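You operate a simulated robot arm through the tools that you are given. There is no shell and no other tool. Be economical: measure what you need, move in short steps, check, and stop when the job is done.

You are at the controls of a simulated two-armed robot. One attempt, no reset.

JOB
Pick up the yellow net roll from the top of the grey drawer chest with one hand, pass it to the other hand and put it on the left end of the steel bench. Set down upright: yellow net roll.

It is judged by the outcome, as a careful person would: the job done as asked, and still so three seconds after it is handed in. It fails if anything else is knocked over, pushed out of place, dropped, spilled or broken.

ROBOT AND FRAMES
Two 7-joint arms with two-finger parallel grippers on one trunk, on a base that drives. Base frame: it is fixed to the floor where the robot stands at the start and does not move with it; the origin is under the middle of the robot, x ahead of it, y to its left, z up; the surface under the hand at the start is at about z = 0.86. Readings come in m, degrees, newtons and seconds.
The left shoulder is at the start at [0.07, 0.163, 1.12], the right one opposite. With the tool pointing down near the work surface each hand reaches from about 0.4 to 0.88 m from the robot's upright axis, wherever it stands, measured 20 degrees to its own side. Places, roughly: left end of the steel bench [1.1, 0.7, 0.8]; yellow net roll (10x10x16 cm) [0.5, 0.2, 0.9]. Payload 3.43 kg a hand.
Tool frame (each hand has its own): the origin (TCP) lies between the finger pads and is the grasp point; the fingertips stand 0.034 m ahead of it; z points along the fingers, y is the line along which they close. The gripper opens to 0.128 m. The fingers are 0.024 m wide and 0.012 m thick; the gripper's body (0.048 by 0.13 m) begins 0.096 m behind the TCP.
Orientation is that of the tool frame in the base frame, as a unit quaternion [w, x, y, z]. With the fingers straight down and closing along the base's y, the tool's x points along the base's -x, its y along +y and its z along -z.

CONTROLS
- The arms move only by the tool servo_tool. It takes "left_moves", "right_moves" or both (then of equal length, played together; a hand with none holds still); each is one flat list of numbers, 7 for each row, row after row: the closure in counts, from 0 (fully open) to 255 (shut), then the shift along the base's x, y, z in mm, then the turn, a rotation vector about the base's x, y, z in degrees. In form: [gripper, x, y, z, ax, ay, az, gripper, x, y, z, ax, ay, az, ...]. A call has 1 to 10 rows; each row is the pose to reach, as a shift and turn from the pose commanded when the call began. A row lasts 0.2 s, in which the tool goes at most 0.05 m and 8.6 degrees; a call with a longer step from one row to the next is refused whole, and so is a gripper value outside its range. A pose out of reach is approached as far as the arm can. The call stops where the force on the tool passes 40 N (or 10 N more than at its start, if that is more) or the arm is blocked; 0.2 s more then pass. The fingers move at their own pace (about 0.153 m/s each) and stop on an object; they squeeze with about 40 N. The grip force told is the motor's: it shows also when the fingers shut on nothing. Time passes only in rows, and 0.2 s behind the last, so rows that repeat a pose let the fingers close. The reply holds the time, the measured pose of the TCP, the force on the tool along the base axes, the opening and the grip force, in the units named above and with some noise, with the torque about the TCP (base axes, N m) and any sound that the robot's microphone picked up, and new pictures: "pictures" is both (left out), scene, wrist or none (wrist: the cameras of the hands that moved).
- Cameras (640 x 400 px; columns grow to the right, rows downward): "scene" is now at [0.1327, 0.0378, 1.3552]; the picture's right is [0.41, -0.91, 0.00], its down [-0.46, -0.21, -0.87] and it looks along [0.79, 0.36, -0.50] (base axes); focal length 291 px, centre (320, 200). "left" rides on the left gripper at [0.076, 0.011, -0.16] in its tool frame; the picture's right is [-0.15, 0.99, 0.00], its down [-0.88, -0.13, -0.46] and it looks along [-0.45, -0.07, 0.89] (tool axes); focal length 234 px, centre (320, 200). "right" rides on the right gripper at [0.076, -0.011, -0.16] in its tool frame; the picture's right is [0.15, 0.99, 0.00], its down [-0.88, 0.13, -0.46] and it looks along [-0.45, 0.07, 0.89] (tool axes); focal length 234 px, centre (320, 200). There is no depth. A picture from a camera that has moved, and an enlarged one, comes with that camera's place and axes in the base frame and with its lens.
- lift_body(by): slides the trunk up (or, below 0, down) by that many m; the arms and the scene camera ride with it, the base frame stays. It gives what a move gives, with no picture.
- base_move(legs): drives the robot by 1 to 6 legs, each [ahead, left, turn to the left] in m, m and degrees, along the robot's own axes; the way and the turn of a leg run together, so that a leg with both is an arc; at most 1.5 m and 180 degrees a leg. The arms and the cameras ride along, it lands a little off, and it stops where it bumps. It gives what a move gives, and a new picture of the scene camera.
- head_to(pan, tilt): turns the head with the scene camera to pan (to the left, within 86 degrees either way) and tilt (down, from -29 to 69), counted from straight ahead of the robot. It gives what a move gives, and a new picture of the scene camera.
- inspect(camera, box): a new picture of the part [left, top, right, bottom] of that camera's present view, enlarged. No time passes.
- sign_off(): hands the job in; it is judged then, once.

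Work in short steps. Places have to be worked out from the pictures, the camera data and where the tool is seen: move nearer, look again, correct. Check each grasp and each placing, and mend what went wrong. You have 120 turns and 260 pictures in all, those below and enlarged ones among them. Open the grippers and draw the arms clear of the work before you hand the job in, unless the task says otherwise; then end with one line.

The tools are called after "Call:" as a command line: name --argument value ..., lists and objects as JSON in quotes. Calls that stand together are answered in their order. servo_tool: Moves the arms, as the interface text tells. Its arguments: {"type":"object","properties":{"left_moves":{"type":"array","items":{"type":"number"}},"right_moves":{"type":"array","items":{"type":"number"}},"pictures":{"type":"string","enum":["both","scene","wrist","none"]}},"required":[]} The other tools are called the same way: lift_body (by) slides the trunk up or down; base_move (legs) drives the base; head_to (pan, tilt) turns the head that bears the scene camera; inspect (camera, box) takes an enlarged picture of a part of a camera's view; sign_off () hands the job in.

At the start:

```text
t: 0.0
left_position: [0.4983, 0.4069, 1.0927]
left_orientation: [0.001, 0.0, 1.0, -0.001]
left_contact_force: [1.0, 0.1, -0.5]
left_wrist_torque: [0.03, 0.01, 0.01]
left_finger_gap: 0.1279
left_finger_force: 0.1
right_position: [0.5987, -0.0538, 1.1765]
right_orientation: [0.0, 0.001, 1.0, 0.001]
right_contact_force: [-0.2, 0.7, 0.9]
right_wrist_torque: [0.0, 0.01, 0.04]
right_finger_gap: 0.1278
right_finger_force: 0.1
trunk travel left (down, up): [-0.6, 0.34]
robot x, y, heading: [0.0034, 0.0003, -0.0]
head pan, tilt: [24.3, 30.0]
```

scene: 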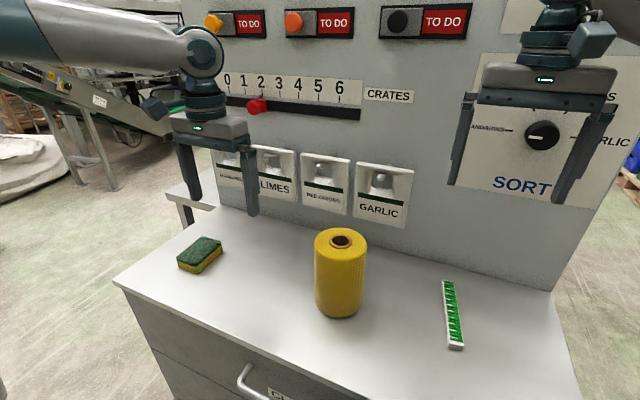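
right: 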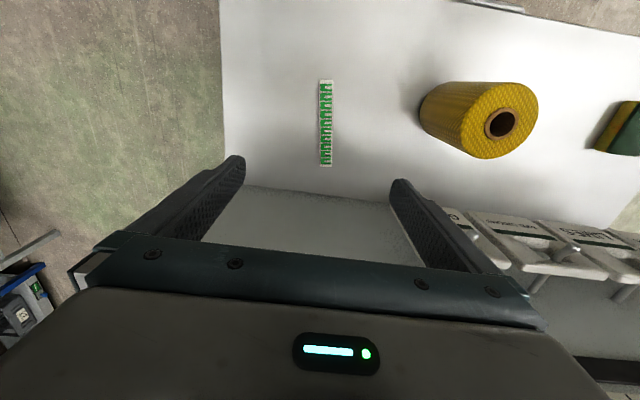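
left: 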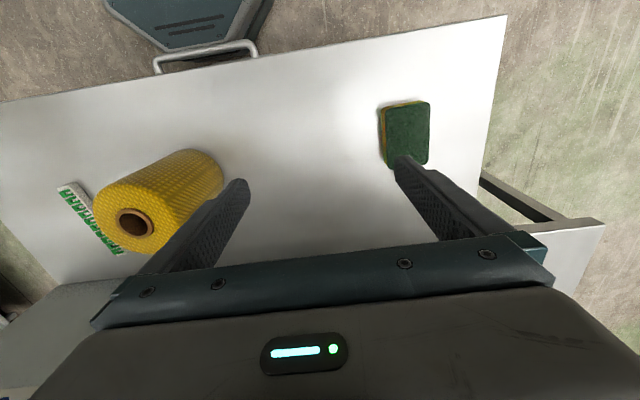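

The roll works out at about (0.537, 0.177), standing on z = 0.86, with its top near 1.02. Before I plan the hand-over I'll look at the bench to the left.

Call:
head_to --pan 45 --tilt 25

Call:
head_to --pan 15 --tilt 40

```text
t: 0.8
left_position: [0.4984, 0.4069, 1.0905]
left_orientation: [0.0, -0.001, 1.0, 0.0]
left_contact_force: [0.0, -1.2, -0.5]
left_wrist_torque: [-0.01, 0.01, -0.01]
left_finger_gap: 0.128
left_finger_force: 0.1
right_position: [0.5997, -0.0544, 1.1771]
right_orientation: [0.0, 0.001, 1.0, 0.001]
right_contact_force: [0.0, 0.5, -0.6]
right_wrist_torque: [0.02, 0.03, 0.01]
right_finger_gap: 0.1282
right_finger_force: 0.1
trunk travel left (down, up): [-0.6, 0.34]
robot x, y, heading: [0.0007, -0.0019, -0.0]
head pan, tilt: [45.0, 25.0]
camera scene: at [0.1154, 0.0658, 1.3632], right [0.71, -0.71, 0.0], down [-0.3, -0.3, -0.91], along [0.64, 0.64, -0.42], focal length 291 px, centre (320, 200)
```

scene: 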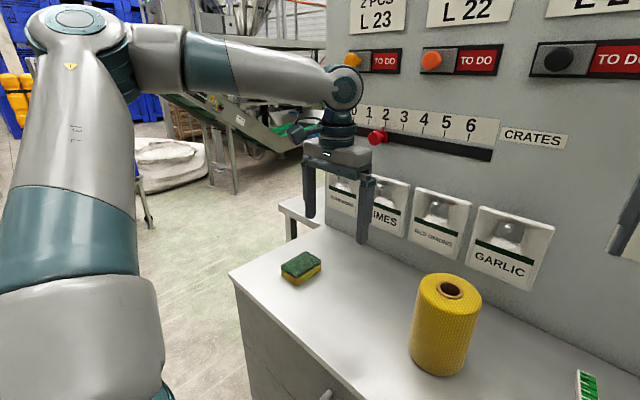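

```text
t: 1.8
left_position: [0.4984, 0.4059, 1.0919]
left_orientation: [0.0, -0.001, 1.0, 0.001]
left_contact_force: [0.9, 0.7, -0.1]
left_wrist_torque: [0.05, -0.01, 0.01]
left_finger_gap: 0.1281
left_finger_force: 0.0
right_position: [0.5993, -0.0538, 1.1774]
right_orientation: [0.0, 0.001, 1.0, 0.001]
right_contact_force: [-0.3, 0.2, -0.4]
right_wrist_torque: [0.01, -0.02, -0.01]
right_finger_gap: 0.1278
right_finger_force: 0.0
trunk travel left (down, up): [-0.6, 0.34]
robot x, y, heading: [-0.0002, -0.0004, 0.1]
head pan, tilt: [15.0, 40.0]
camera scene: at [0.1323, 0.0228, 1.34], right [0.26, -0.97, 0.0], down [-0.62, -0.17, -0.77], along [0.74, 0.2, -0.64], focal length 291 px, centre (320, 200)
```

scene: 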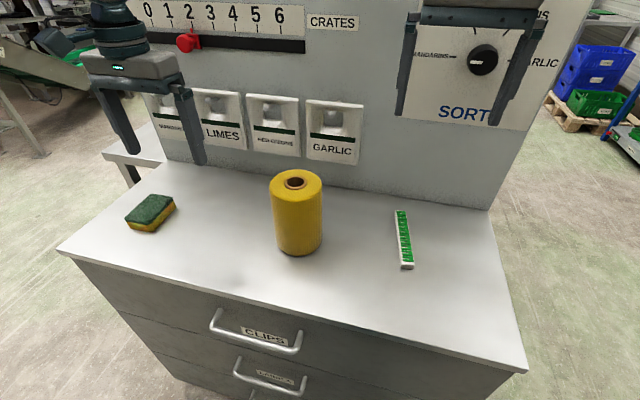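

The bench's left end shows behind the control panel, so I'll drive around on the left later. The right hand will pick from above, gripping the roll's upper part, and the left will take it lower down from the side. I'm moving the right hand over the roll at a safe height.

Call:
servo_tool --right_moves '[0, -12, 45, 0, 0, 0, 0, 0, -24, 90, 0, 0, 0, 0, 0, -36, 135, 0, 0, 0, 0, 0, -48, 180, 0, 0, 0, 0, 0, -62, 225, 0, 0, 0, 0, 0, -62, 231, 0, 0, 0, 0]'

```text
t: 3.2
left_position: [0.4989, 0.405, 1.0923]
left_orientation: [0.0, 0.0, 1.0, 0.0]
left_contact_force: [0.1, 0.6, -0.9]
left_wrist_torque: [0.04, 0.0, 0.0]
left_finger_gap: 0.1283
left_finger_force: 0.1
right_position: [0.5364, 0.1784, 1.1759]
right_orientation: [0.0, 0.001, 1.0, 0.001]
right_contact_force: [0.7, 1.1, -0.3]
right_wrist_torque: [0.0, 0.02, 0.0]
right_finger_gap: 0.128
right_finger_force: 0.0
trunk travel left (down, up): [-0.6, 0.34]
robot x, y, heading: [-0.0034, 0.0021, -0.0]
head pan, tilt: [15.0, 40.0]
camera scene: at [0.1326, 0.0219, 1.3399], right [0.26, -0.97, 0.0], down [-0.62, -0.17, -0.77], along [0.74, 0.2, -0.64], focal length 291 px, centre (320, 200)
camera right: at [0.4608, 0.1672, 1.336], right [-0.14, 0.99, 0.0], down [0.88, 0.13, 0.46], along [0.45, 0.07, -0.89], focal length 234 px, centre (320, 200)
```

scene: 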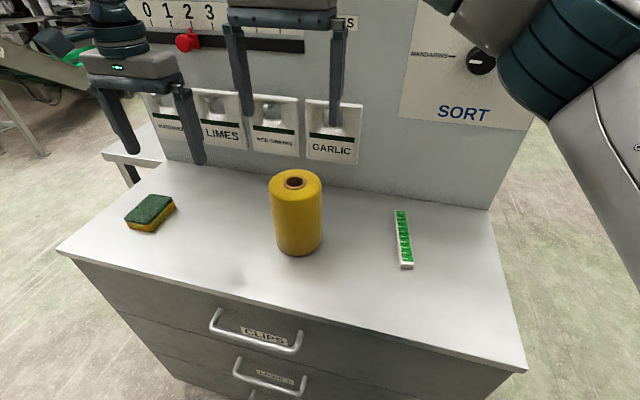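
right: 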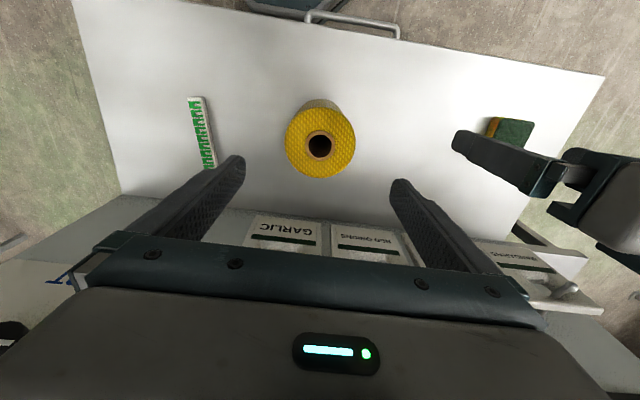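

Both views put the roll's axis at about (0.541, 0.181). I'll nudge the hand over it and come down until the fingertips are just above the top, then check.

Call:
servo_tool --right_moves '[0, 5, 3, -40, 0, 0, 0, 0, 5, 3, -80, 0, 0, 0, 0, 5, 3, -108, 0, 0, 0]'

```text
t: 4.0
left_position: [0.4986, 0.4063, 1.0909]
left_orientation: [0.0, 0.0, 1.0, 0.0]
left_contact_force: [-0.9, -1.0, 0.3]
left_wrist_torque: [0.0, -0.02, 0.0]
left_finger_gap: 0.1282
left_finger_force: 0.1
right_position: [0.5438, 0.181, 1.0682]
right_orientation: [0.001, 0.001, 1.0, 0.0]
right_contact_force: [0.3, -0.7, 0.5]
right_wrist_torque: [0.0, 0.01, 0.02]
right_finger_gap: 0.128
right_finger_force: 0.0
trunk travel left (down, up): [-0.6, 0.34]
robot x, y, heading: [-0.0016, -0.0003, 0.1]
head pan, tilt: [15.0, 40.0]
camera scene: at [0.1328, 0.0228, 1.3399], right [0.26, -0.97, 0.0], down [-0.62, -0.17, -0.77], along [0.74, 0.2, -0.64], focal length 291 px, centre (320, 200)
camera right: at [0.4671, 0.17, 1.2289], right [-0.14, 0.99, 0.0], down [0.88, 0.13, 0.46], along [0.45, 0.07, -0.89], focal length 234 px, centre (320, 200)
```

scene: 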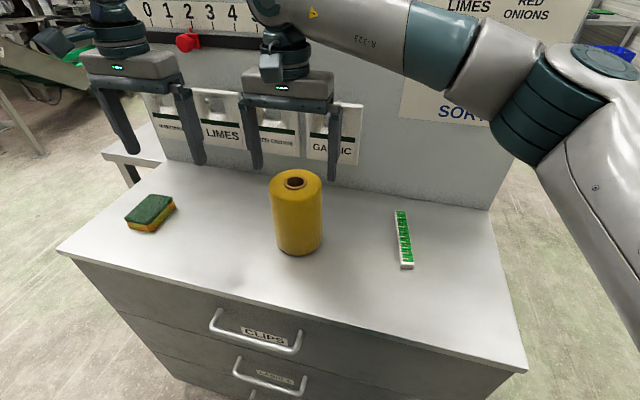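
right: 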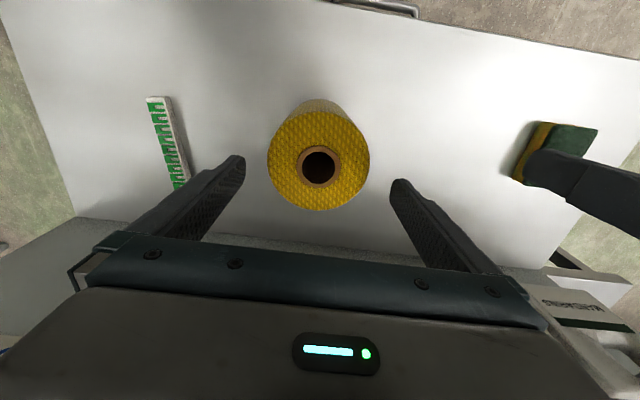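

Refined from this view, the roll is at about (0.535, 0.179), centred between the fingers. I shift by -8 mm in x and descend to a TCP height of 0.985.

Call:
servo_tool --right_moves '[0, -8, -1, -8, 0, 0, 0, 0, -8, -1, -35, 0, 0, 0, 0, -8, -1, -60, 0, 0, 0, 0, -8, -1, -83, 0, 0, 0]'

```text
t: 5.0
left_position: [0.4987, 0.4065, 1.0918]
left_orientation: [0.0, 0.0, 1.0, 0.0]
left_contact_force: [0.9, 0.8, 0.2]
left_wrist_torque: [-0.02, 0.0, -0.02]
left_finger_gap: 0.1282
left_finger_force: 0.1
right_position: [0.5361, 0.1783, 0.9847]
right_orientation: [0.001, 0.001, 1.0, 0.001]
right_contact_force: [0.9, 0.4, -0.3]
right_wrist_torque: [-0.02, 0.01, -0.01]
right_finger_gap: 0.1281
right_finger_force: 0.1
trunk travel left (down, up): [-0.6, 0.34]
robot x, y, heading: [-0.0021, 0.0029, -0.2]
head pan, tilt: [15.0, 40.0]
camera scene: at [0.1328, 0.0227, 1.3399], right [0.26, -0.97, 0.0], down [-0.62, -0.17, -0.77], along [0.74, 0.2, -0.64], focal length 291 px, centre (320, 200)
camera right: at [0.4602, 0.1686, 1.1454], right [-0.14, 0.99, 0.0], down [0.88, 0.13, 0.46], along [0.45, 0.07, -0.89], focal length 234 px, centre (320, 200)
```

scene: 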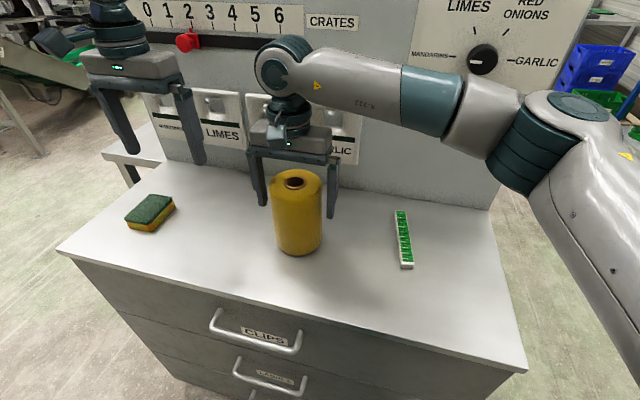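
right: 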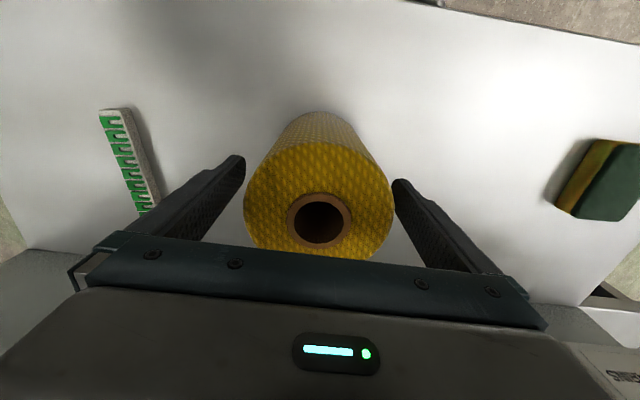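

The roll sits centred between the fingers, so I'm closing the right gripper.

Call:
servo_tool --right_moves '[255, 0, 0, 0, 0, 0, 0, 255, 0, 0, 0, 0, 0, 0, 255, 0, 0, 0, 0, 0, 0]' --pictures "wrist"

```text
t: 5.8
left_position: [0.4987, 0.4067, 1.0918]
left_orientation: [0.0, -0.001, 1.0, 0.0]
left_contact_force: [-0.4, -1.1, -0.2]
left_wrist_torque: [-0.02, -0.01, -0.01]
left_finger_gap: 0.1281
left_finger_force: 0.0
right_position: [0.5352, 0.179, 0.9864]
right_orientation: [0.0, 0.001, 1.0, 0.001]
right_contact_force: [-0.3, -0.7, -1.6]
right_wrist_torque: [0.03, 0.01, 0.01]
right_finger_gap: 0.0988
right_finger_force: 39.8
trunk travel left (down, up): [-0.6, 0.34]
robot x, y, heading: [-0.0008, 0.0015, 0.2]
head pan, tilt: [15.0, 40.0]
camera right: at [0.4599, 0.1689, 1.1456], right [-0.14, 0.99, 0.0], down [0.88, 0.13, 0.46], along [0.45, 0.07, -0.89], focal length 234 px, centre (320, 200)
```

right: 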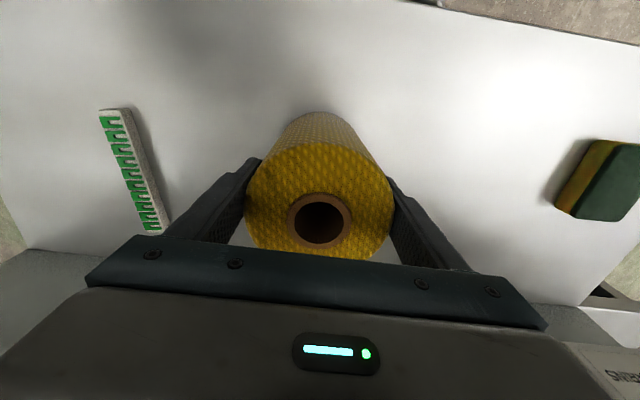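

The grip is solid: gap 0.099 and 40 N. I lift the roll 0.15 m straight up.

Call:
servo_tool --right_moves '[255, 0, 0, 15, 0, 0, 0, 255, 0, 0, 50, 0, 0, 0, 255, 0, 0, 90, 0, 0, 0, 255, 0, 0, 125, 0, 0, 0, 255, 0, 0, 150, 0, 0, 0]'

```text
t: 7.0
left_position: [0.4968, 0.4053, 1.091]
left_orientation: [0.0, -0.001, 1.0, 0.001]
left_contact_force: [-0.5, -0.3, 0.9]
left_wrist_torque: [0.0, -0.02, -0.01]
left_finger_gap: 0.128
left_finger_force: 0.1
right_position: [0.5324, 0.18, 1.1368]
right_orientation: [0.0, 0.0, 1.0, 0.001]
right_contact_force: [0.6, 0.7, -1.0]
right_wrist_torque: [0.01, 0.03, -0.03]
right_finger_gap: 0.0001
right_finger_force: 33.1
trunk travel left (down, up): [-0.6, 0.34]
robot x, y, heading: [-0.0016, 0.0029, -0.2]
head pan, tilt: [15.0, 40.0]
camera scene: at [0.1318, 0.0229, 1.3399], right [0.26, -0.97, 0.0], down [-0.62, -0.17, -0.77], along [0.74, 0.2, -0.64], focal length 291 px, centre (320, 200)
camera right: at [0.4563, 0.169, 1.2966], right [-0.15, 0.99, 0.0], down [0.88, 0.13, 0.46], along [0.45, 0.07, -0.89], focal length 234 px, centre (320, 200)
```

scene: 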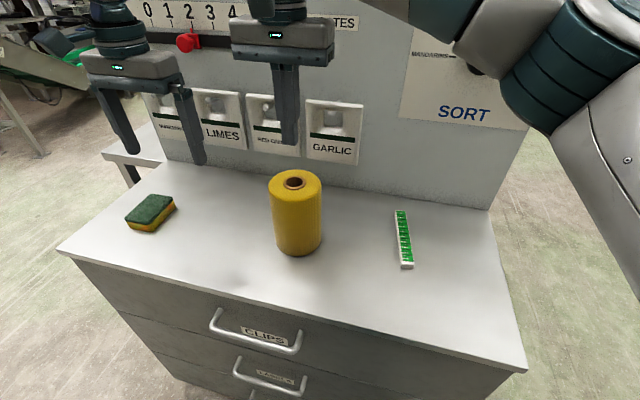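
right: 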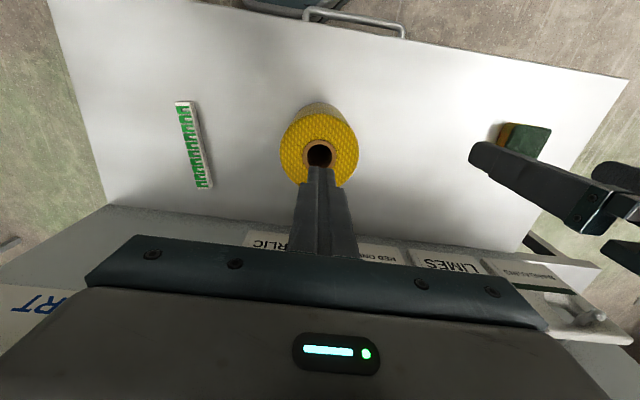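

The roll slipped out and still stands where it was, with the fingers now shut above it. I'll open, go back down a little deeper (TCP 0.965) and grip again, then lift very slowly while watching the force.

Call:
servo_tool --right_moves '[0, 0, 0, 0, 0, 0, 0, 0, 0, 0, 0, 0, 0, 0, 0, 0, 0, 0, 0, 0, 0, 0, 0, 0, -40, 0, 0, 0, 0, 0, 0, -80, 0, 0, 0, 0, 0, 0, -120, 0, 0, 0, 0, 0, 0, -150, 0, 0, 0, 0, 0, 0, -172, 0, 0, 0]'

```text
t: 8.8
left_position: [0.4982, 0.4067, 1.0917]
left_orientation: [0.0, -0.001, 1.0, 0.0]
left_contact_force: [0.2, 0.0, -0.5]
left_wrist_torque: [-0.03, -0.02, 0.02]
left_finger_gap: 0.1282
left_finger_force: 0.1
right_position: [0.5335, 0.1816, 0.9633]
right_orientation: [0.0, 0.001, 1.0, 0.002]
right_contact_force: [-0.4, 0.9, -0.3]
right_wrist_torque: [0.04, -0.01, -0.03]
right_finger_gap: 0.1281
right_finger_force: 0.0
trunk travel left (down, up): [-0.6, 0.34]
robot x, y, heading: [0.0007, -0.002, -0.0]
head pan, tilt: [15.0, 40.0]
camera scene: at [0.1325, 0.0229, 1.3399], right [0.26, -0.97, 0.0], down [-0.62, -0.17, -0.77], along [0.74, 0.2, -0.64], focal length 291 px, centre (320, 200)
camera right: at [0.4577, 0.1705, 1.1227], right [-0.14, 0.99, 0.0], down [0.88, 0.13, 0.46], along [0.45, 0.07, -0.89], focal length 234 px, centre (320, 200)
```

scene: 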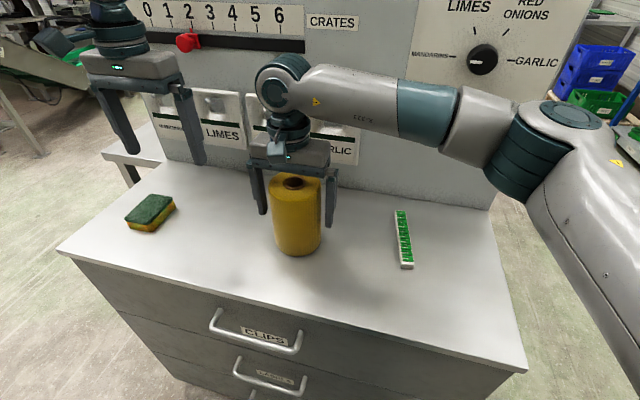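
right: 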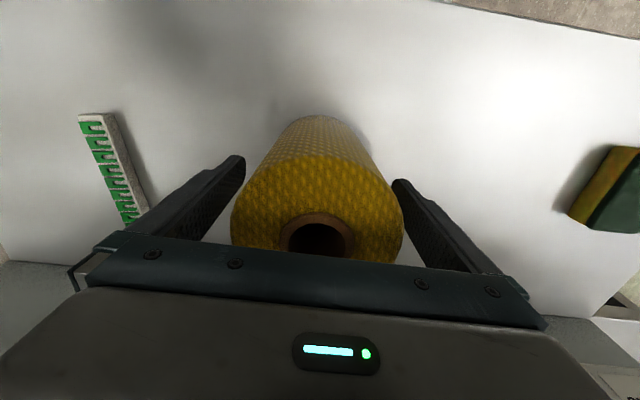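

The position is good. I close, wait, and lift only 10 mm slowly to read the load.

Call:
servo_tool --right_moves '[255, 0, 0, 0, 0, 0, 0, 255, 0, 0, 0, 0, 0, 0, 255, 0, 0, 0, 0, 0, 0, 255, 0, 0, 0, 0, 0, 0, 255, 0, 0, 2, 0, 0, 0, 255, 0, 0, 4, 0, 0, 0, 255, 0, 0, 6, 0, 0, 0, 255, 0, 0, 8, 0, 0, 0, 255, 0, 0, 10, 0, 0, 0]'

```text
t: 10.8
left_position: [0.4985, 0.4058, 1.0917]
left_orientation: [0.0, -0.001, 1.0, 0.001]
left_contact_force: [-0.1, -0.6, 0.5]
left_wrist_torque: [-0.01, -0.02, 0.0]
left_finger_gap: 0.1278
left_finger_force: 0.0
right_position: [0.5345, 0.1802, 0.9736]
right_orientation: [0.0, 0.001, 1.0, 0.0]
right_contact_force: [0.3, 0.3, -3.6]
right_wrist_torque: [-0.03, 0.0, 0.0]
right_finger_gap: 0.0986
right_finger_force: 40.0
trunk travel left (down, up): [-0.6, 0.34]
robot x, y, heading: [0.0034, 0.0011, 0.0]
head pan, tilt: [15.0, 40.0]
camera scene: at [0.1326, 0.0229, 1.3399], right [0.26, -0.97, 0.0], down [-0.62, -0.17, -0.77], along [0.74, 0.2, -0.64], focal length 291 px, centre (320, 200)
camera right: at [0.4579, 0.169, 1.1338], right [-0.14, 0.99, 0.0], down [0.88, 0.13, 0.46], along [0.45, 0.07, -0.89], focal length 234 px, centre (320, 200)
```

scene: 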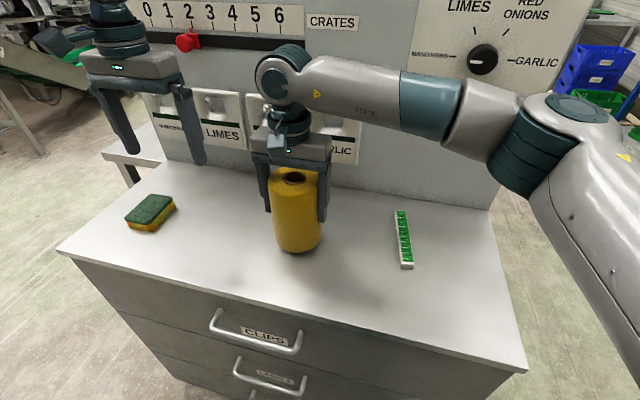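
right: 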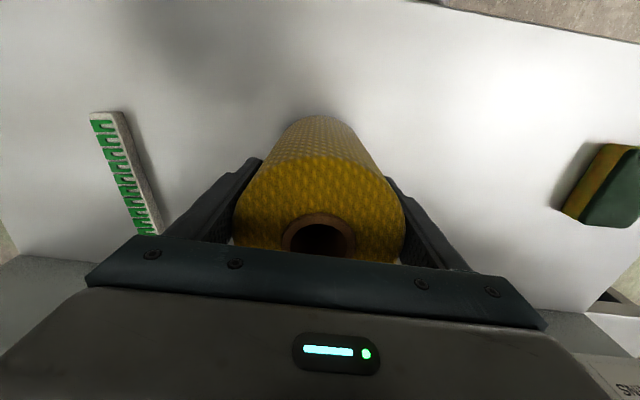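

The roll seems to have come up, bottom edge at row 253 against 256, with a load of about 3.6 N. I hold for a second and raise slowly a bit more, to see whether it creeps.

Call:
servo_tool --right_moves '[255, 0, 0, 0, 0, 0, 0, 255, 0, 0, 0, 0, 0, 0, 255, 0, 0, 3, 0, 0, 0, 255, 0, 0, 6, 0, 0, 0, 255, 0, 0, 9, 0, 0, 0, 255, 0, 0, 12, 0, 0, 0, 255, 0, 0, 15, 0, 0, 0, 255, 0, 0, 18, 0, 0, 0, 255, 0, 0, 21, 0, 0, 0]'

```text
t: 12.8
left_position: [0.499, 0.4067, 1.0907]
left_orientation: [0.0, -0.001, 1.0, 0.0]
left_contact_force: [-0.2, -1.2, 0.4]
left_wrist_torque: [0.0, -0.02, -0.01]
left_finger_gap: 0.1279
left_finger_force: 0.1
right_position: [0.534, 0.1808, 0.9958]
right_orientation: [0.0, 0.001, 1.0, 0.001]
right_contact_force: [0.9, -1.2, -3.2]
right_wrist_torque: [-0.01, 0.01, 0.02]
right_finger_gap: 0.0988
right_finger_force: 39.9
trunk travel left (down, up): [-0.6, 0.34]
robot x, y, heading: [0.0025, 0.0013, -0.0]
head pan, tilt: [15.0, 40.0]
camera scene: at [0.1326, 0.0229, 1.3399], right [0.26, -0.97, 0.0], down [-0.62, -0.17, -0.77], along [0.74, 0.2, -0.64], focal length 291 px, centre (320, 200)
camera right: at [0.4584, 0.1693, 1.1553], right [-0.14, 0.99, 0.0], down [0.88, 0.13, 0.46], along [0.45, 0.07, -0.89], focal length 234 px, centre (320, 200)
```

scene: 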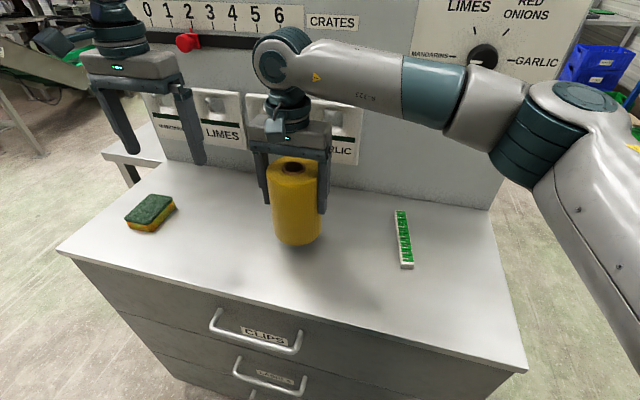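
right: 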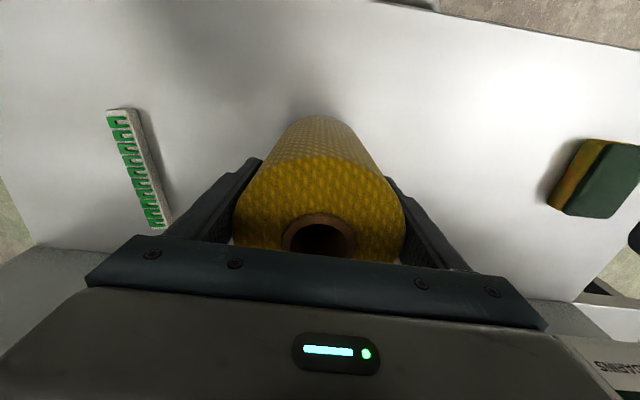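

The grip holds steadily: load about 3.5 N and no creep, so the earlier slip came from the quick jerk. I continue lifting gently while the left hand yaws -80° and shifts a little to the left, getting ready to come in from the left side.

Call:
servo_tool --right_moves '[255, 0, 0, 4, 0, 0, 0, 255, 0, 0, 10, 0, 0, 0, 255, 0, 0, 18, 0, 0, 0, 255, 0, 0, 26, 0, 0, 0, 255, 0, 0, 34, 0, 0, 0, 255, 0, 0, 42, 0, 0, 0, 255, 0, 0, 50, 0, 0, 0, 255, 0, 0, 58, 0, 0, 0, 255, 0, 0, 64, 0, 0, 0, 255, 0, 0, 68, 0, 0, 0]' --left_moves '[0, 0, 8, 0, 0, 0, -8, 0, 0, 16, 0, 0, 0, -16, 0, 0, 24, 0, 0, 0, -24, 0, 0, 32, 0, 0, 0, -32, 0, 0, 40, 0, 0, 0, -40, 0, 0, 48, 0, 0, 0, -48, 0, 0, 56, 0, 0, 0, -56, 0, 0, 64, 0, 0, 0, -64, 0, 0, 72, 0, 0, 0, -72, 0, 0, 80, 0, 0, 0, -80]'

```text
t: 15.0
left_position: [0.4979, 0.4869, 1.0904]
left_orientation: [0.001, 0.644, 0.765, 0.0]
left_contact_force: [-0.6, 0.2, 0.0]
left_wrist_torque: [-0.01, 0.01, -0.02]
left_finger_gap: 0.1281
left_finger_force: 0.1
right_position: [0.5341, 0.1815, 1.0607]
right_orientation: [0.0, 0.001, 1.0, 0.001]
right_contact_force: [0.1, 0.1, -4.5]
right_wrist_torque: [0.0, 0.04, 0.0]
right_finger_gap: 0.0987
right_finger_force: 39.6
trunk travel left (down, up): [-0.6, 0.34]
robot x, y, heading: [-0.0036, 0.0009, 0.0]
head pan, tilt: [15.0, 40.0]
camera scene: at [0.1326, 0.0232, 1.3399], right [0.26, -0.97, 0.0], down [-0.62, -0.17, -0.77], along [0.74, 0.2, -0.64], focal length 291 px, centre (320, 200)
camera right: at [0.4584, 0.1702, 1.2228], right [-0.14, 0.99, 0.0], down [0.88, 0.13, 0.46], along [0.45, 0.07, -0.89], focal length 234 px, centre (320, 200)
camera left: at [0.4948, 0.5644, 1.2498], right [1.0, 0.03, 0.0], down [0.02, -0.89, 0.46], along [0.01, -0.46, -0.89], focal length 234 px, centre (320, 200)
```

scene: 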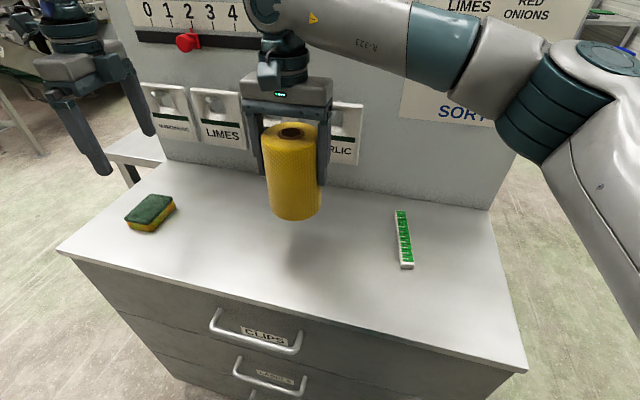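
right: 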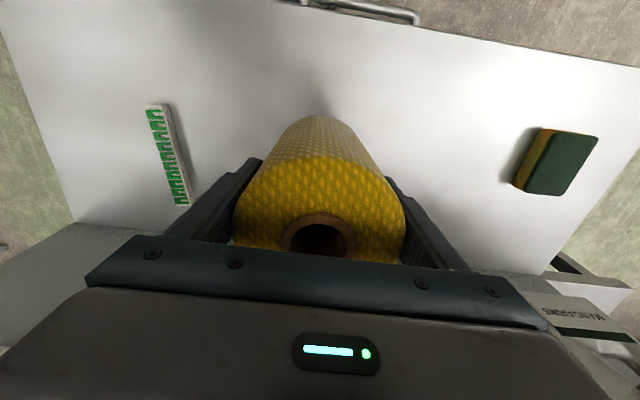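
left: 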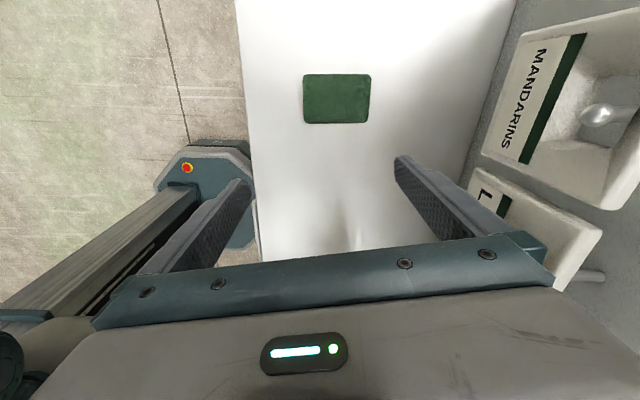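

Still steady. I raise the right by the same amount again and tilt the left fingers about 64° toward -y, moving the left TCP to a standoff near (0.505, 0.37, 1.07).

Call:
servo_tool --right_moves '[255, 0, 0, 4, 0, 0, 0, 255, 0, 0, 10, 0, 0, 0, 255, 0, 0, 18, 0, 0, 0, 255, 0, 0, 26, 0, 0, 0, 255, 0, 0, 34, 0, 0, 0, 255, 0, 0, 42, 0, 0, 0, 255, 0, 0, 50, 0, 0, 0, 255, 0, 0, 58, 0, 0, 0, 255, 0, 0, 64, 0, 0, 0, 255, 0, 0, 68, 0, 0, 0]' --left_moves '[0, 0, 0, 0, -7.88, -1.39, 0, 0, 0, 0, 0, -15.76, -2.78, 0, 0, 0, 0, 0, -23.6, -4.2, 0, 0, 0, 0, 0, -31.5, -5.6, 0, 0, 0, -20, 0, -39.4, -6.9, 0, 0, 0, -40, 0, -47.3, -8.3, 0, 0, 2, -60, -5, -55.2, -9.7, 0, 0, 4, -80, -10, -63, -11.1, 0, 0, 7, -100, -15, -63, -11.1, 0, 0, 7, -117, -20, -63, -11.1, 0]'

```text
t: 17.2
left_position: [0.5052, 0.3697, 1.0707]
left_orientation: [0.407, 0.544, 0.65, -0.341]
left_contact_force: [-0.2, -0.5, -0.4]
left_wrist_torque: [-0.01, -0.01, -0.07]
left_finger_gap: 0.1279
left_finger_force: 0.1
right_position: [0.5332, 0.1804, 1.1309]
right_orientation: [-0.001, 0.0, 1.0, 0.0]
right_contact_force: [-0.1, 0.8, -4.3]
right_wrist_torque: [0.03, 0.01, -0.01]
right_finger_gap: 0.0987
right_finger_force: 40.5
trunk travel left (down, up): [-0.6, 0.34]
robot x, y, heading: [0.0027, 0.0043, -0.0]
head pan, tilt: [15.0, 40.0]
camera scene: at [0.1327, 0.023, 1.3399], right [0.26, -0.97, 0.0], down [-0.62, -0.17, -0.77], along [0.74, 0.2, -0.64], focal length 291 px, centre (320, 200)
camera right: at [0.4588, 0.1697, 1.2908], right [-0.14, 0.99, 0.0], down [0.88, 0.13, 0.46], along [0.45, 0.07, -0.89], focal length 234 px, centre (320, 200)
camera left: at [0.4846, 0.5469, 1.0719], right [0.99, 0.11, 0.13], down [-0.13, 0.0, 0.99], along [0.11, -0.99, 0.02], focal length 234 px, centre (320, 200)
```

scene: 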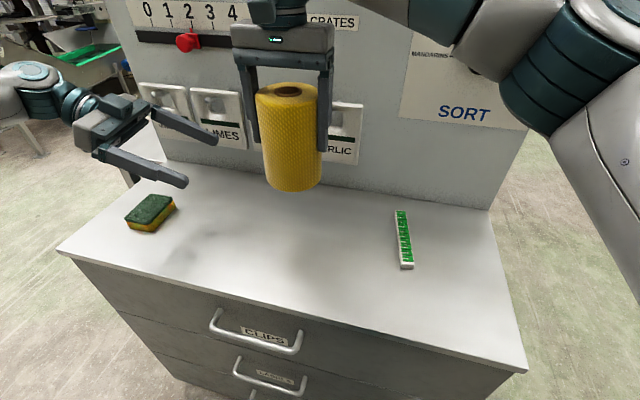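
right: 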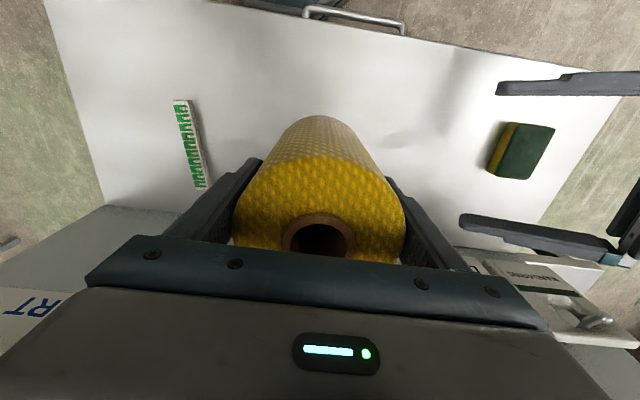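
left: 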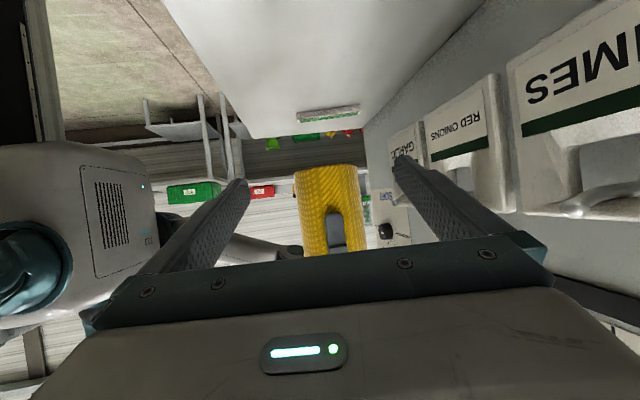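

The left camera confirms the roll's bottom at about z = 1.03, and it is centred between the left fingers' lines. I advance in p = (0.17, -0.985), stopping with the fingertips just short of the roll, and look.

Call:
servo_tool --left_moves '[0, 4, -27, 0, 0, 0, 0, 0, 8, -54, 0, 0, 0, 0, 0, 12, -80, 0, 0, 0, 0, 0, 14, -95, 0, 0, 0, 0]'

```text
t: 18.2
left_position: [0.5203, 0.274, 1.0722]
left_orientation: [0.406, 0.544, 0.651, -0.34]
left_contact_force: [0.0, -1.0, -0.6]
left_wrist_torque: [0.02, 0.03, 0.02]
left_finger_gap: 0.1282
left_finger_force: 0.0
right_position: [0.5342, 0.1799, 1.1318]
right_orientation: [0.0, 0.001, 1.0, 0.0]
right_contact_force: [-0.9, 0.0, -4.2]
right_wrist_torque: [-0.01, 0.01, 0.0]
right_finger_gap: 0.0988
right_finger_force: 40.3
trunk travel left (down, up): [-0.6, 0.34]
robot x, y, heading: [-0.0004, -0.0005, 0.2]
head pan, tilt: [15.0, 40.0]
camera scene: at [0.1328, 0.0227, 1.3399], right [0.26, -0.97, 0.0], down [-0.62, -0.17, -0.77], along [0.74, 0.2, -0.64], focal length 291 px, centre (320, 200)
camera left: at [0.4991, 0.451, 1.0726], right [0.99, 0.11, 0.13], down [-0.13, 0.0, 0.99], along [0.11, -0.99, 0.02], focal length 234 px, centre (320, 200)
```

scene: 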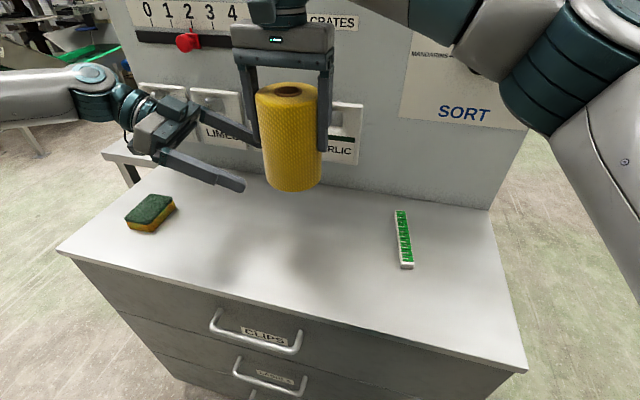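
left: 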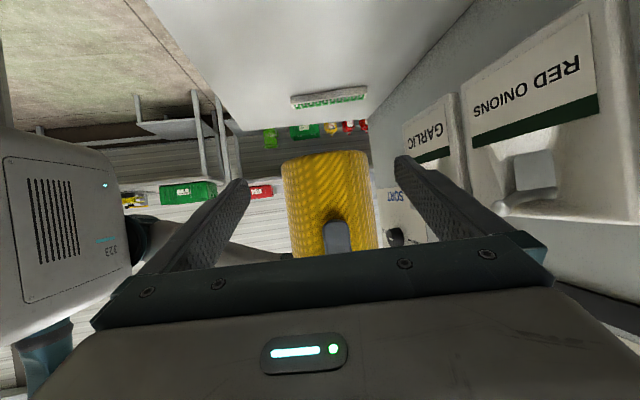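

The alignment is good, with the roll perhaps 2–4 mm toward +x. I advance the last 82 mm so that the roll lies about 12 mm ahead of the left TCP, and stay open.

Call:
servo_tool --left_moves '[0, 4, -20, 0, 0, 0, 0, 0, 8, -40, 0, 0, 0, 0, 0, 11, -60, 0, 0, 0, 0, 0, 15, -82, -1, 0, 0, 0]'

```text
t: 19.2
left_position: [0.536, 0.1924, 1.0718]
left_orientation: [0.406, 0.544, 0.65, -0.341]
left_contact_force: [0.5, 0.6, -0.3]
left_wrist_torque: [0.02, -0.01, -0.03]
left_finger_gap: 0.128
left_finger_force: 0.0
right_position: [0.5362, 0.1799, 1.1316]
right_orientation: [0.001, 0.001, 1.0, 0.001]
right_contact_force: [0.2, 0.0, -3.5]
right_wrist_torque: [0.03, -0.02, 0.0]
right_finger_gap: 0.0984
right_finger_force: 39.7
trunk travel left (down, up): [-0.6, 0.34]
robot x, y, heading: [-0.0004, -0.0019, -0.1]
head pan, tilt: [15.0, 40.0]
camera scene: at [0.1334, 0.0222, 1.3398], right [0.26, -0.97, 0.0], down [-0.62, -0.17, -0.77], along [0.74, 0.2, -0.64], focal length 291 px, centre (320, 200)
camera left: at [0.5152, 0.369, 1.0719], right [0.99, 0.11, 0.13], down [-0.13, 0.0, 0.99], along [0.11, -0.99, 0.01], focal length 234 px, centre (320, 200)
```

scene: 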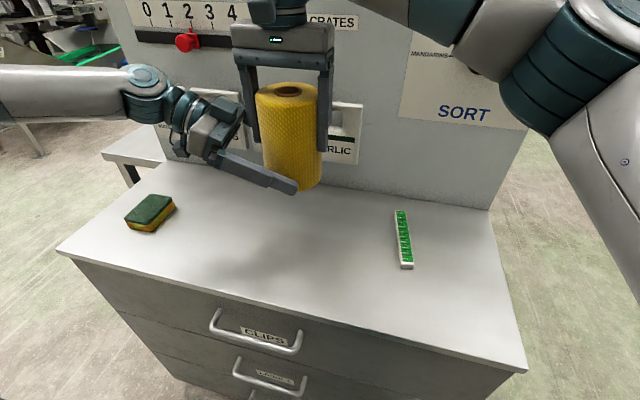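
left: 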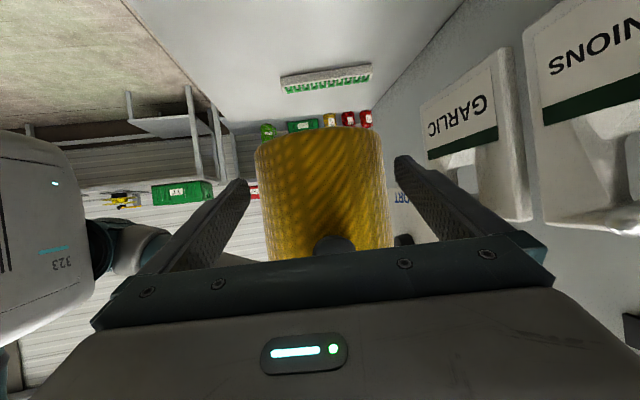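

It's well centred: roll edges at 257 and 385, fingers at 247 and 397. I close the left gripper while the right keeps holding.

Call:
servo_tool --left_moves '[120, 0, 0, 0, 0, 0, 0, 255, 0, 0, 0, 0, 0, 0, 255, 0, 0, 0, 0, 0, 0, 255, 0, 0, 0, 0, 0, 0]'

```text
t: 20.2
left_position: [0.5367, 0.1929, 1.0719]
left_orientation: [0.407, 0.543, 0.651, -0.34]
left_contact_force: [17.9, 2.6, -1.0]
left_wrist_torque: [-0.04, 0.77, -0.01]
left_finger_gap: 0.0989
left_finger_force: 39.6
right_position: [0.5344, 0.1814, 1.1306]
right_orientation: [-0.001, 0.0, 1.0, 0.0]
right_contact_force: [-18.0, -2.3, 1.5]
right_wrist_torque: [0.04, 0.34, 0.22]
right_finger_gap: 0.0985
right_finger_force: 39.8
trunk travel left (down, up): [-0.6, 0.34]
robot x, y, heading: [0.0014, -0.001, 0.1]
head pan, tilt: [15.0, 40.0]
camera scene: at [0.1328, 0.0228, 1.3399], right [0.26, -0.97, 0.0], down [-0.62, -0.17, -0.77], along [0.74, 0.2, -0.64], focal length 291 px, centre (320, 200)
camera left: at [0.5151, 0.37, 1.072], right [0.99, 0.11, 0.13], down [-0.13, 0.0, 0.99], along [0.11, -0.99, 0.02], focal length 234 px, centre (320, 200)
```

scene: 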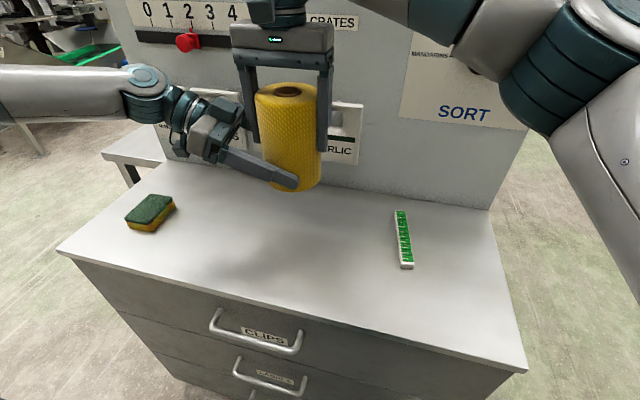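
left: 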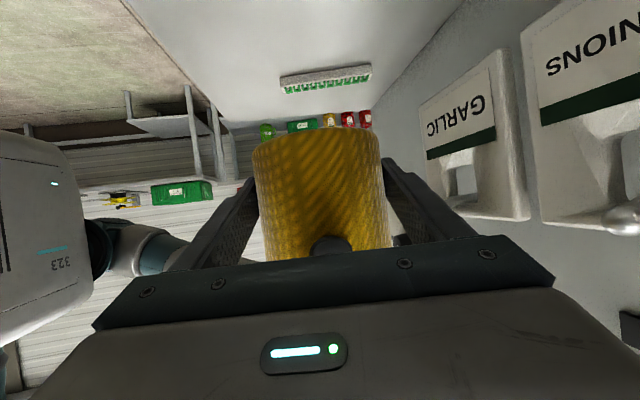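

Both hands hold firmly, but they strain against each other with about 18 N in x. I relieve that by shifting the left hand 2 mm in +x.

Call:
servo_tool --left_moves '[255, 1, 0, 0, 0, 0, 0, 255, 2, 0, 0, 0, 0, 0, 255, 2, 0, 0, 0, 0, 0]' --pictures "none"

```text
t: 21.0
left_position: [0.5377, 0.1928, 1.0709]
left_orientation: [0.406, 0.544, 0.651, -0.34]
left_contact_force: [21.3, 5.2, 0.9]
left_wrist_torque: [-0.2, 1.57, -0.35]
left_finger_gap: 0.099
left_finger_force: 40.8
right_position: [0.5338, 0.1802, 1.1303]
right_orientation: [0.0, -0.001, 1.0, 0.001]
right_contact_force: [-22.2, -5.5, -4.8]
right_wrist_torque: [-0.07, -0.24, 0.58]
right_finger_gap: 0.0985
right_finger_force: 40.0
trunk travel left (down, up): [-0.6, 0.34]
robot x, y, heading: [0.0009, -0.0014, -0.2]
head pan, tilt: [15.0, 40.0]
```

The strain rose slightly, so I try the opposite direction, 4 mm toward -x.

Call:
servo_tool --left_moves '[255, -1, 0, 0, 0, 0, 0, 255, -2, 0, 0, 0, 0, 0, 255, -3, 0, 0, 0, 0, 0, 255, -4, 0, 0, 0, 0, 0, 255, -4, 0, 0, 0, 0, 0]' --pictures "none"

```text
t: 22.2
left_position: [0.5346, 0.1935, 1.0712]
left_orientation: [0.407, 0.543, 0.651, -0.339]
left_contact_force: [-0.7, 0.4, -0.2]
left_wrist_torque: [-0.29, -0.01, 0.06]
left_finger_gap: 0.0991
left_finger_force: 40.6
right_position: [0.5316, 0.1819, 1.1307]
right_orientation: [-0.003, -0.002, 1.0, 0.001]
right_contact_force: [-0.6, -0.1, -0.6]
right_wrist_torque: [0.38, 0.09, -0.04]
right_finger_gap: 0.0985
right_finger_force: 39.8
trunk travel left (down, up): [-0.6, 0.34]
robot x, y, heading: [-0.0025, 0.0006, -0.2]
head pan, tilt: [15.0, 40.0]
stopped in row 5 (left hand): the force on the tool passed its limit at 40 N (the readings are from after the stop); the commanded pose is now the measured one
```

The strain is gone, with both forces near zero. I check the roll in the pictures before going on.

Call:
inspect --camera "scene" --box '[100, 0, 420, 200]'

Call:
inspect --camera "right" --box '[0, 0, 640, 400]'

```text
2.00 times, centred on (260, 100) of scene
camera zoom: at [0.1327, 0.0229, 1.3399], right [0.26, -0.97, 0.0], down [-0.62, -0.17, -0.77], along [0.74, 0.2, -0.64], focal length 581 px, centre (440, 400)
```

zoom: 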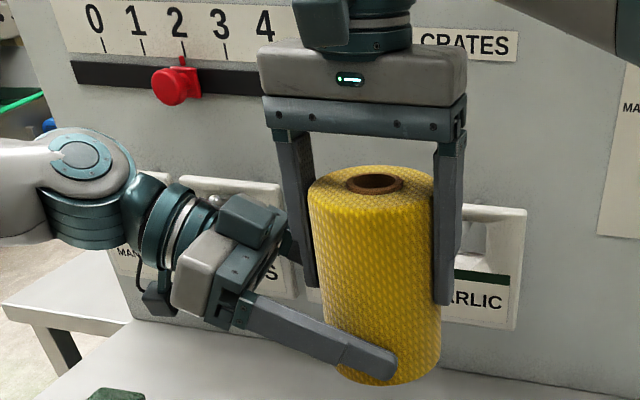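

```text
1.00 times, centred on (320, 200) of right (not enlarged: the box is as wide or as high as the picture)
camera zoom: at [0.4575, 0.1701, 1.2914], right [-0.15, 0.99, 0.0], down [0.88, 0.13, 0.45], along [0.45, 0.07, -0.89], focal length 234 px, centre (320, 200)
```

zoom: 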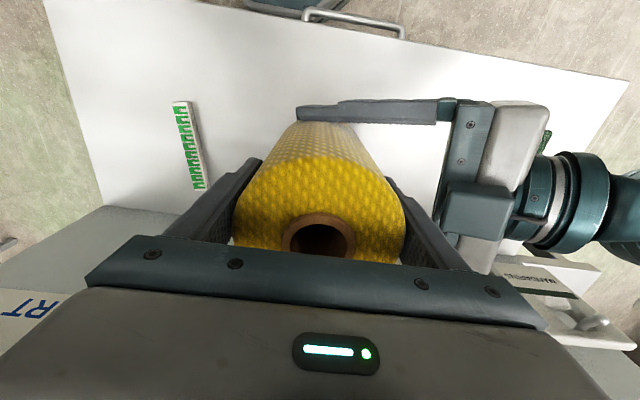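

The roll is upright in both grippers. I keep both hands on it for a steady ride, back away from the chest and slide left to see the bench.

Call:
base_move --legs '[[-0.3, 0, 0]]'

```text
t: 24.2
left_position: [0.2297, 0.1924, 1.0702]
left_orientation: [0.407, 0.543, 0.651, -0.34]
left_contact_force: [3.8, -0.2, -0.4]
left_wrist_torque: [-0.04, 0.09, 0.07]
left_finger_gap: 0.0987
left_finger_force: 39.9
right_position: [0.2276, 0.1813, 1.1314]
right_orientation: [-0.003, -0.001, 1.0, 0.001]
right_contact_force: [-2.5, 0.6, 0.6]
right_wrist_torque: [0.18, 0.1, -0.04]
right_finger_gap: 0.0988
right_finger_force: 39.7
trunk travel left (down, up): [-0.6, 0.34]
robot x, y, heading: [-0.3083, -0.0018, -0.1]
head pan, tilt: [15.0, 40.0]
camera scene: at [-0.1727, 0.0231, 1.3399], right [0.26, -0.97, 0.0], down [-0.62, -0.17, -0.77], along [0.74, 0.2, -0.64], focal length 291 px, centre (320, 200)
```

scene: 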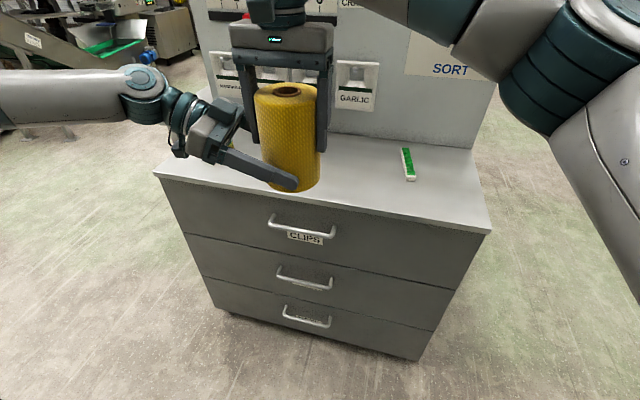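

It rode smoothly. Now I slide 1.2 m to the left, with the head turned a little right to survey the bench.

Call:
base_move --legs '[[0, 1.2, 0]]'

Call:
head_to --pan -15 --tilt 15

```text
t: 30.4
left_position: [0.2608, 1.3891, 1.0708]
left_orientation: [0.401, 0.555, 0.641, -0.347]
left_contact_force: [3.8, -2.6, -1.8]
left_wrist_torque: [-0.06, 1.07, -0.39]
left_finger_gap: 0.0991
left_finger_force: 40.0
right_position: [0.258, 1.3754, 1.1306]
right_orientation: [-0.003, 0.017, 1.0, 0.002]
right_contact_force: [-3.8, 2.0, 2.6]
right_wrist_torque: [0.25, -0.82, 0.46]
right_finger_gap: 0.0986
right_finger_force: 40.1
trunk travel left (down, up): [-0.6, 0.34]
robot x, y, heading: [-0.2801, 1.2144, -2.0]
head pan, tilt: [15.0, 40.0]
camera scene: at [-0.1474, 1.2328, 1.3399], right [0.22, -0.98, 0.0], down [-0.63, -0.14, -0.77], along [0.75, 0.17, -0.64], focal length 291 px, centre (320, 200)
```

scene: 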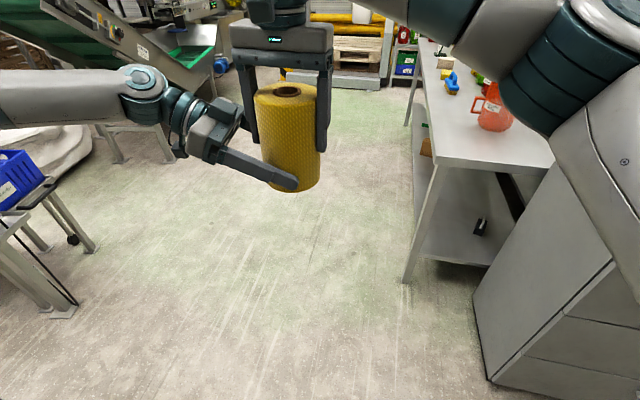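

```text
t: 31.4
left_position: [0.2613, 1.3875, 1.0722]
left_orientation: [0.401, 0.555, 0.641, -0.348]
left_contact_force: [1.7, 0.5, -0.1]
left_wrist_torque: [-0.01, 0.84, -0.26]
left_finger_gap: 0.099
left_finger_force: 39.6
right_position: [0.2575, 1.3764, 1.1307]
right_orientation: [-0.003, 0.018, 1.0, 0.001]
right_contact_force: [-0.8, -0.3, -3.3]
right_wrist_torque: [0.0, -0.77, 0.23]
right_finger_gap: 0.0988
right_finger_force: 40.7
trunk travel left (down, up): [-0.6, 0.34]
robot x, y, heading: [-0.277, 1.2208, -2.2]
head pan, tilt: [-15.0, 15.0]
camera scene: at [-0.141, 1.1863, 1.3794], right [-0.29, -0.96, 0.0], down [-0.25, 0.08, -0.97], along [0.92, -0.28, -0.26], focal length 291 px, centre (320, 200)
```

scene: 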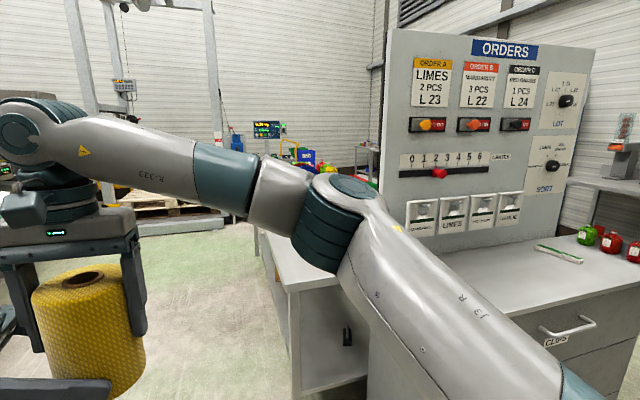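

The bench runs away along x: near end at x ≈ 0.77, left edge at y ≈ 1.04, and an orange jug near (1.08, 0.79). I complete the pass here. The left hand's body is close to the right's outer finger, so the right opens only a little (to about 0.108 m).

Call:
servo_tool --right_moves '[42, 0, 0, 0, 0, 0, 0, 42, 0, 0, 0, 0, 0, 0, 42, 0, 0, 0, 0, 0, 0]'

```text
t: 32.1
left_position: [0.2602, 1.3883, 1.0709]
left_orientation: [0.401, 0.555, 0.641, -0.347]
left_contact_force: [0.2, 0.1, 0.1]
left_wrist_torque: [0.04, 0.02, 0.02]
left_finger_gap: 0.0987
left_finger_force: 40.2
right_position: [0.259, 1.3756, 1.1319]
right_orientation: [-0.003, 0.018, 1.0, 0.001]
right_contact_force: [0.0, 0.6, 0.4]
right_wrist_torque: [0.01, 0.01, -0.01]
right_finger_gap: 0.1069
right_finger_force: 0.1
trunk travel left (down, up): [-0.6, 0.34]
robot x, y, heading: [-0.2812, 1.2133, -2.0]
head pan, tilt: [-15.0, 15.0]
camera scene: at [-0.1411, 1.1862, 1.3794], right [-0.3, -0.96, 0.0], down [-0.25, 0.08, -0.97], along [0.92, -0.29, -0.26], focal length 291 px, centre (320, 200)
camera right: at [0.1827, 1.3672, 1.2917], right [-0.11, 0.99, 0.0], down [0.89, 0.1, 0.45], along [0.45, 0.05, -0.89], focal length 234 px, centre (320, 200)
```

scene: 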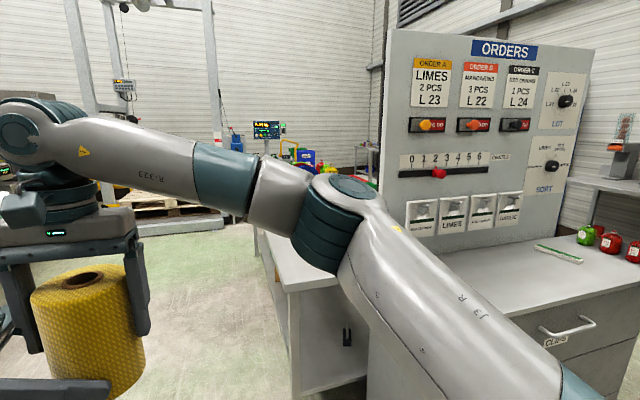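
right: 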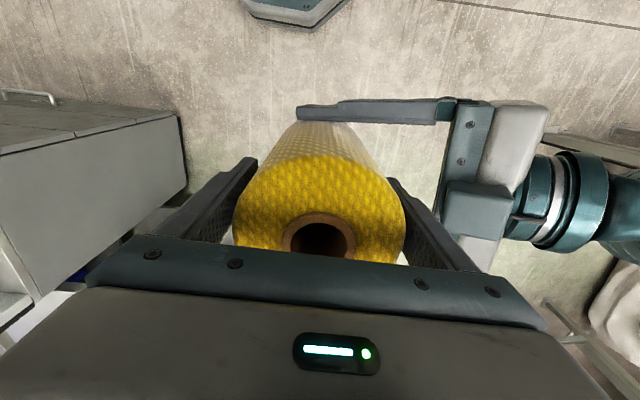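

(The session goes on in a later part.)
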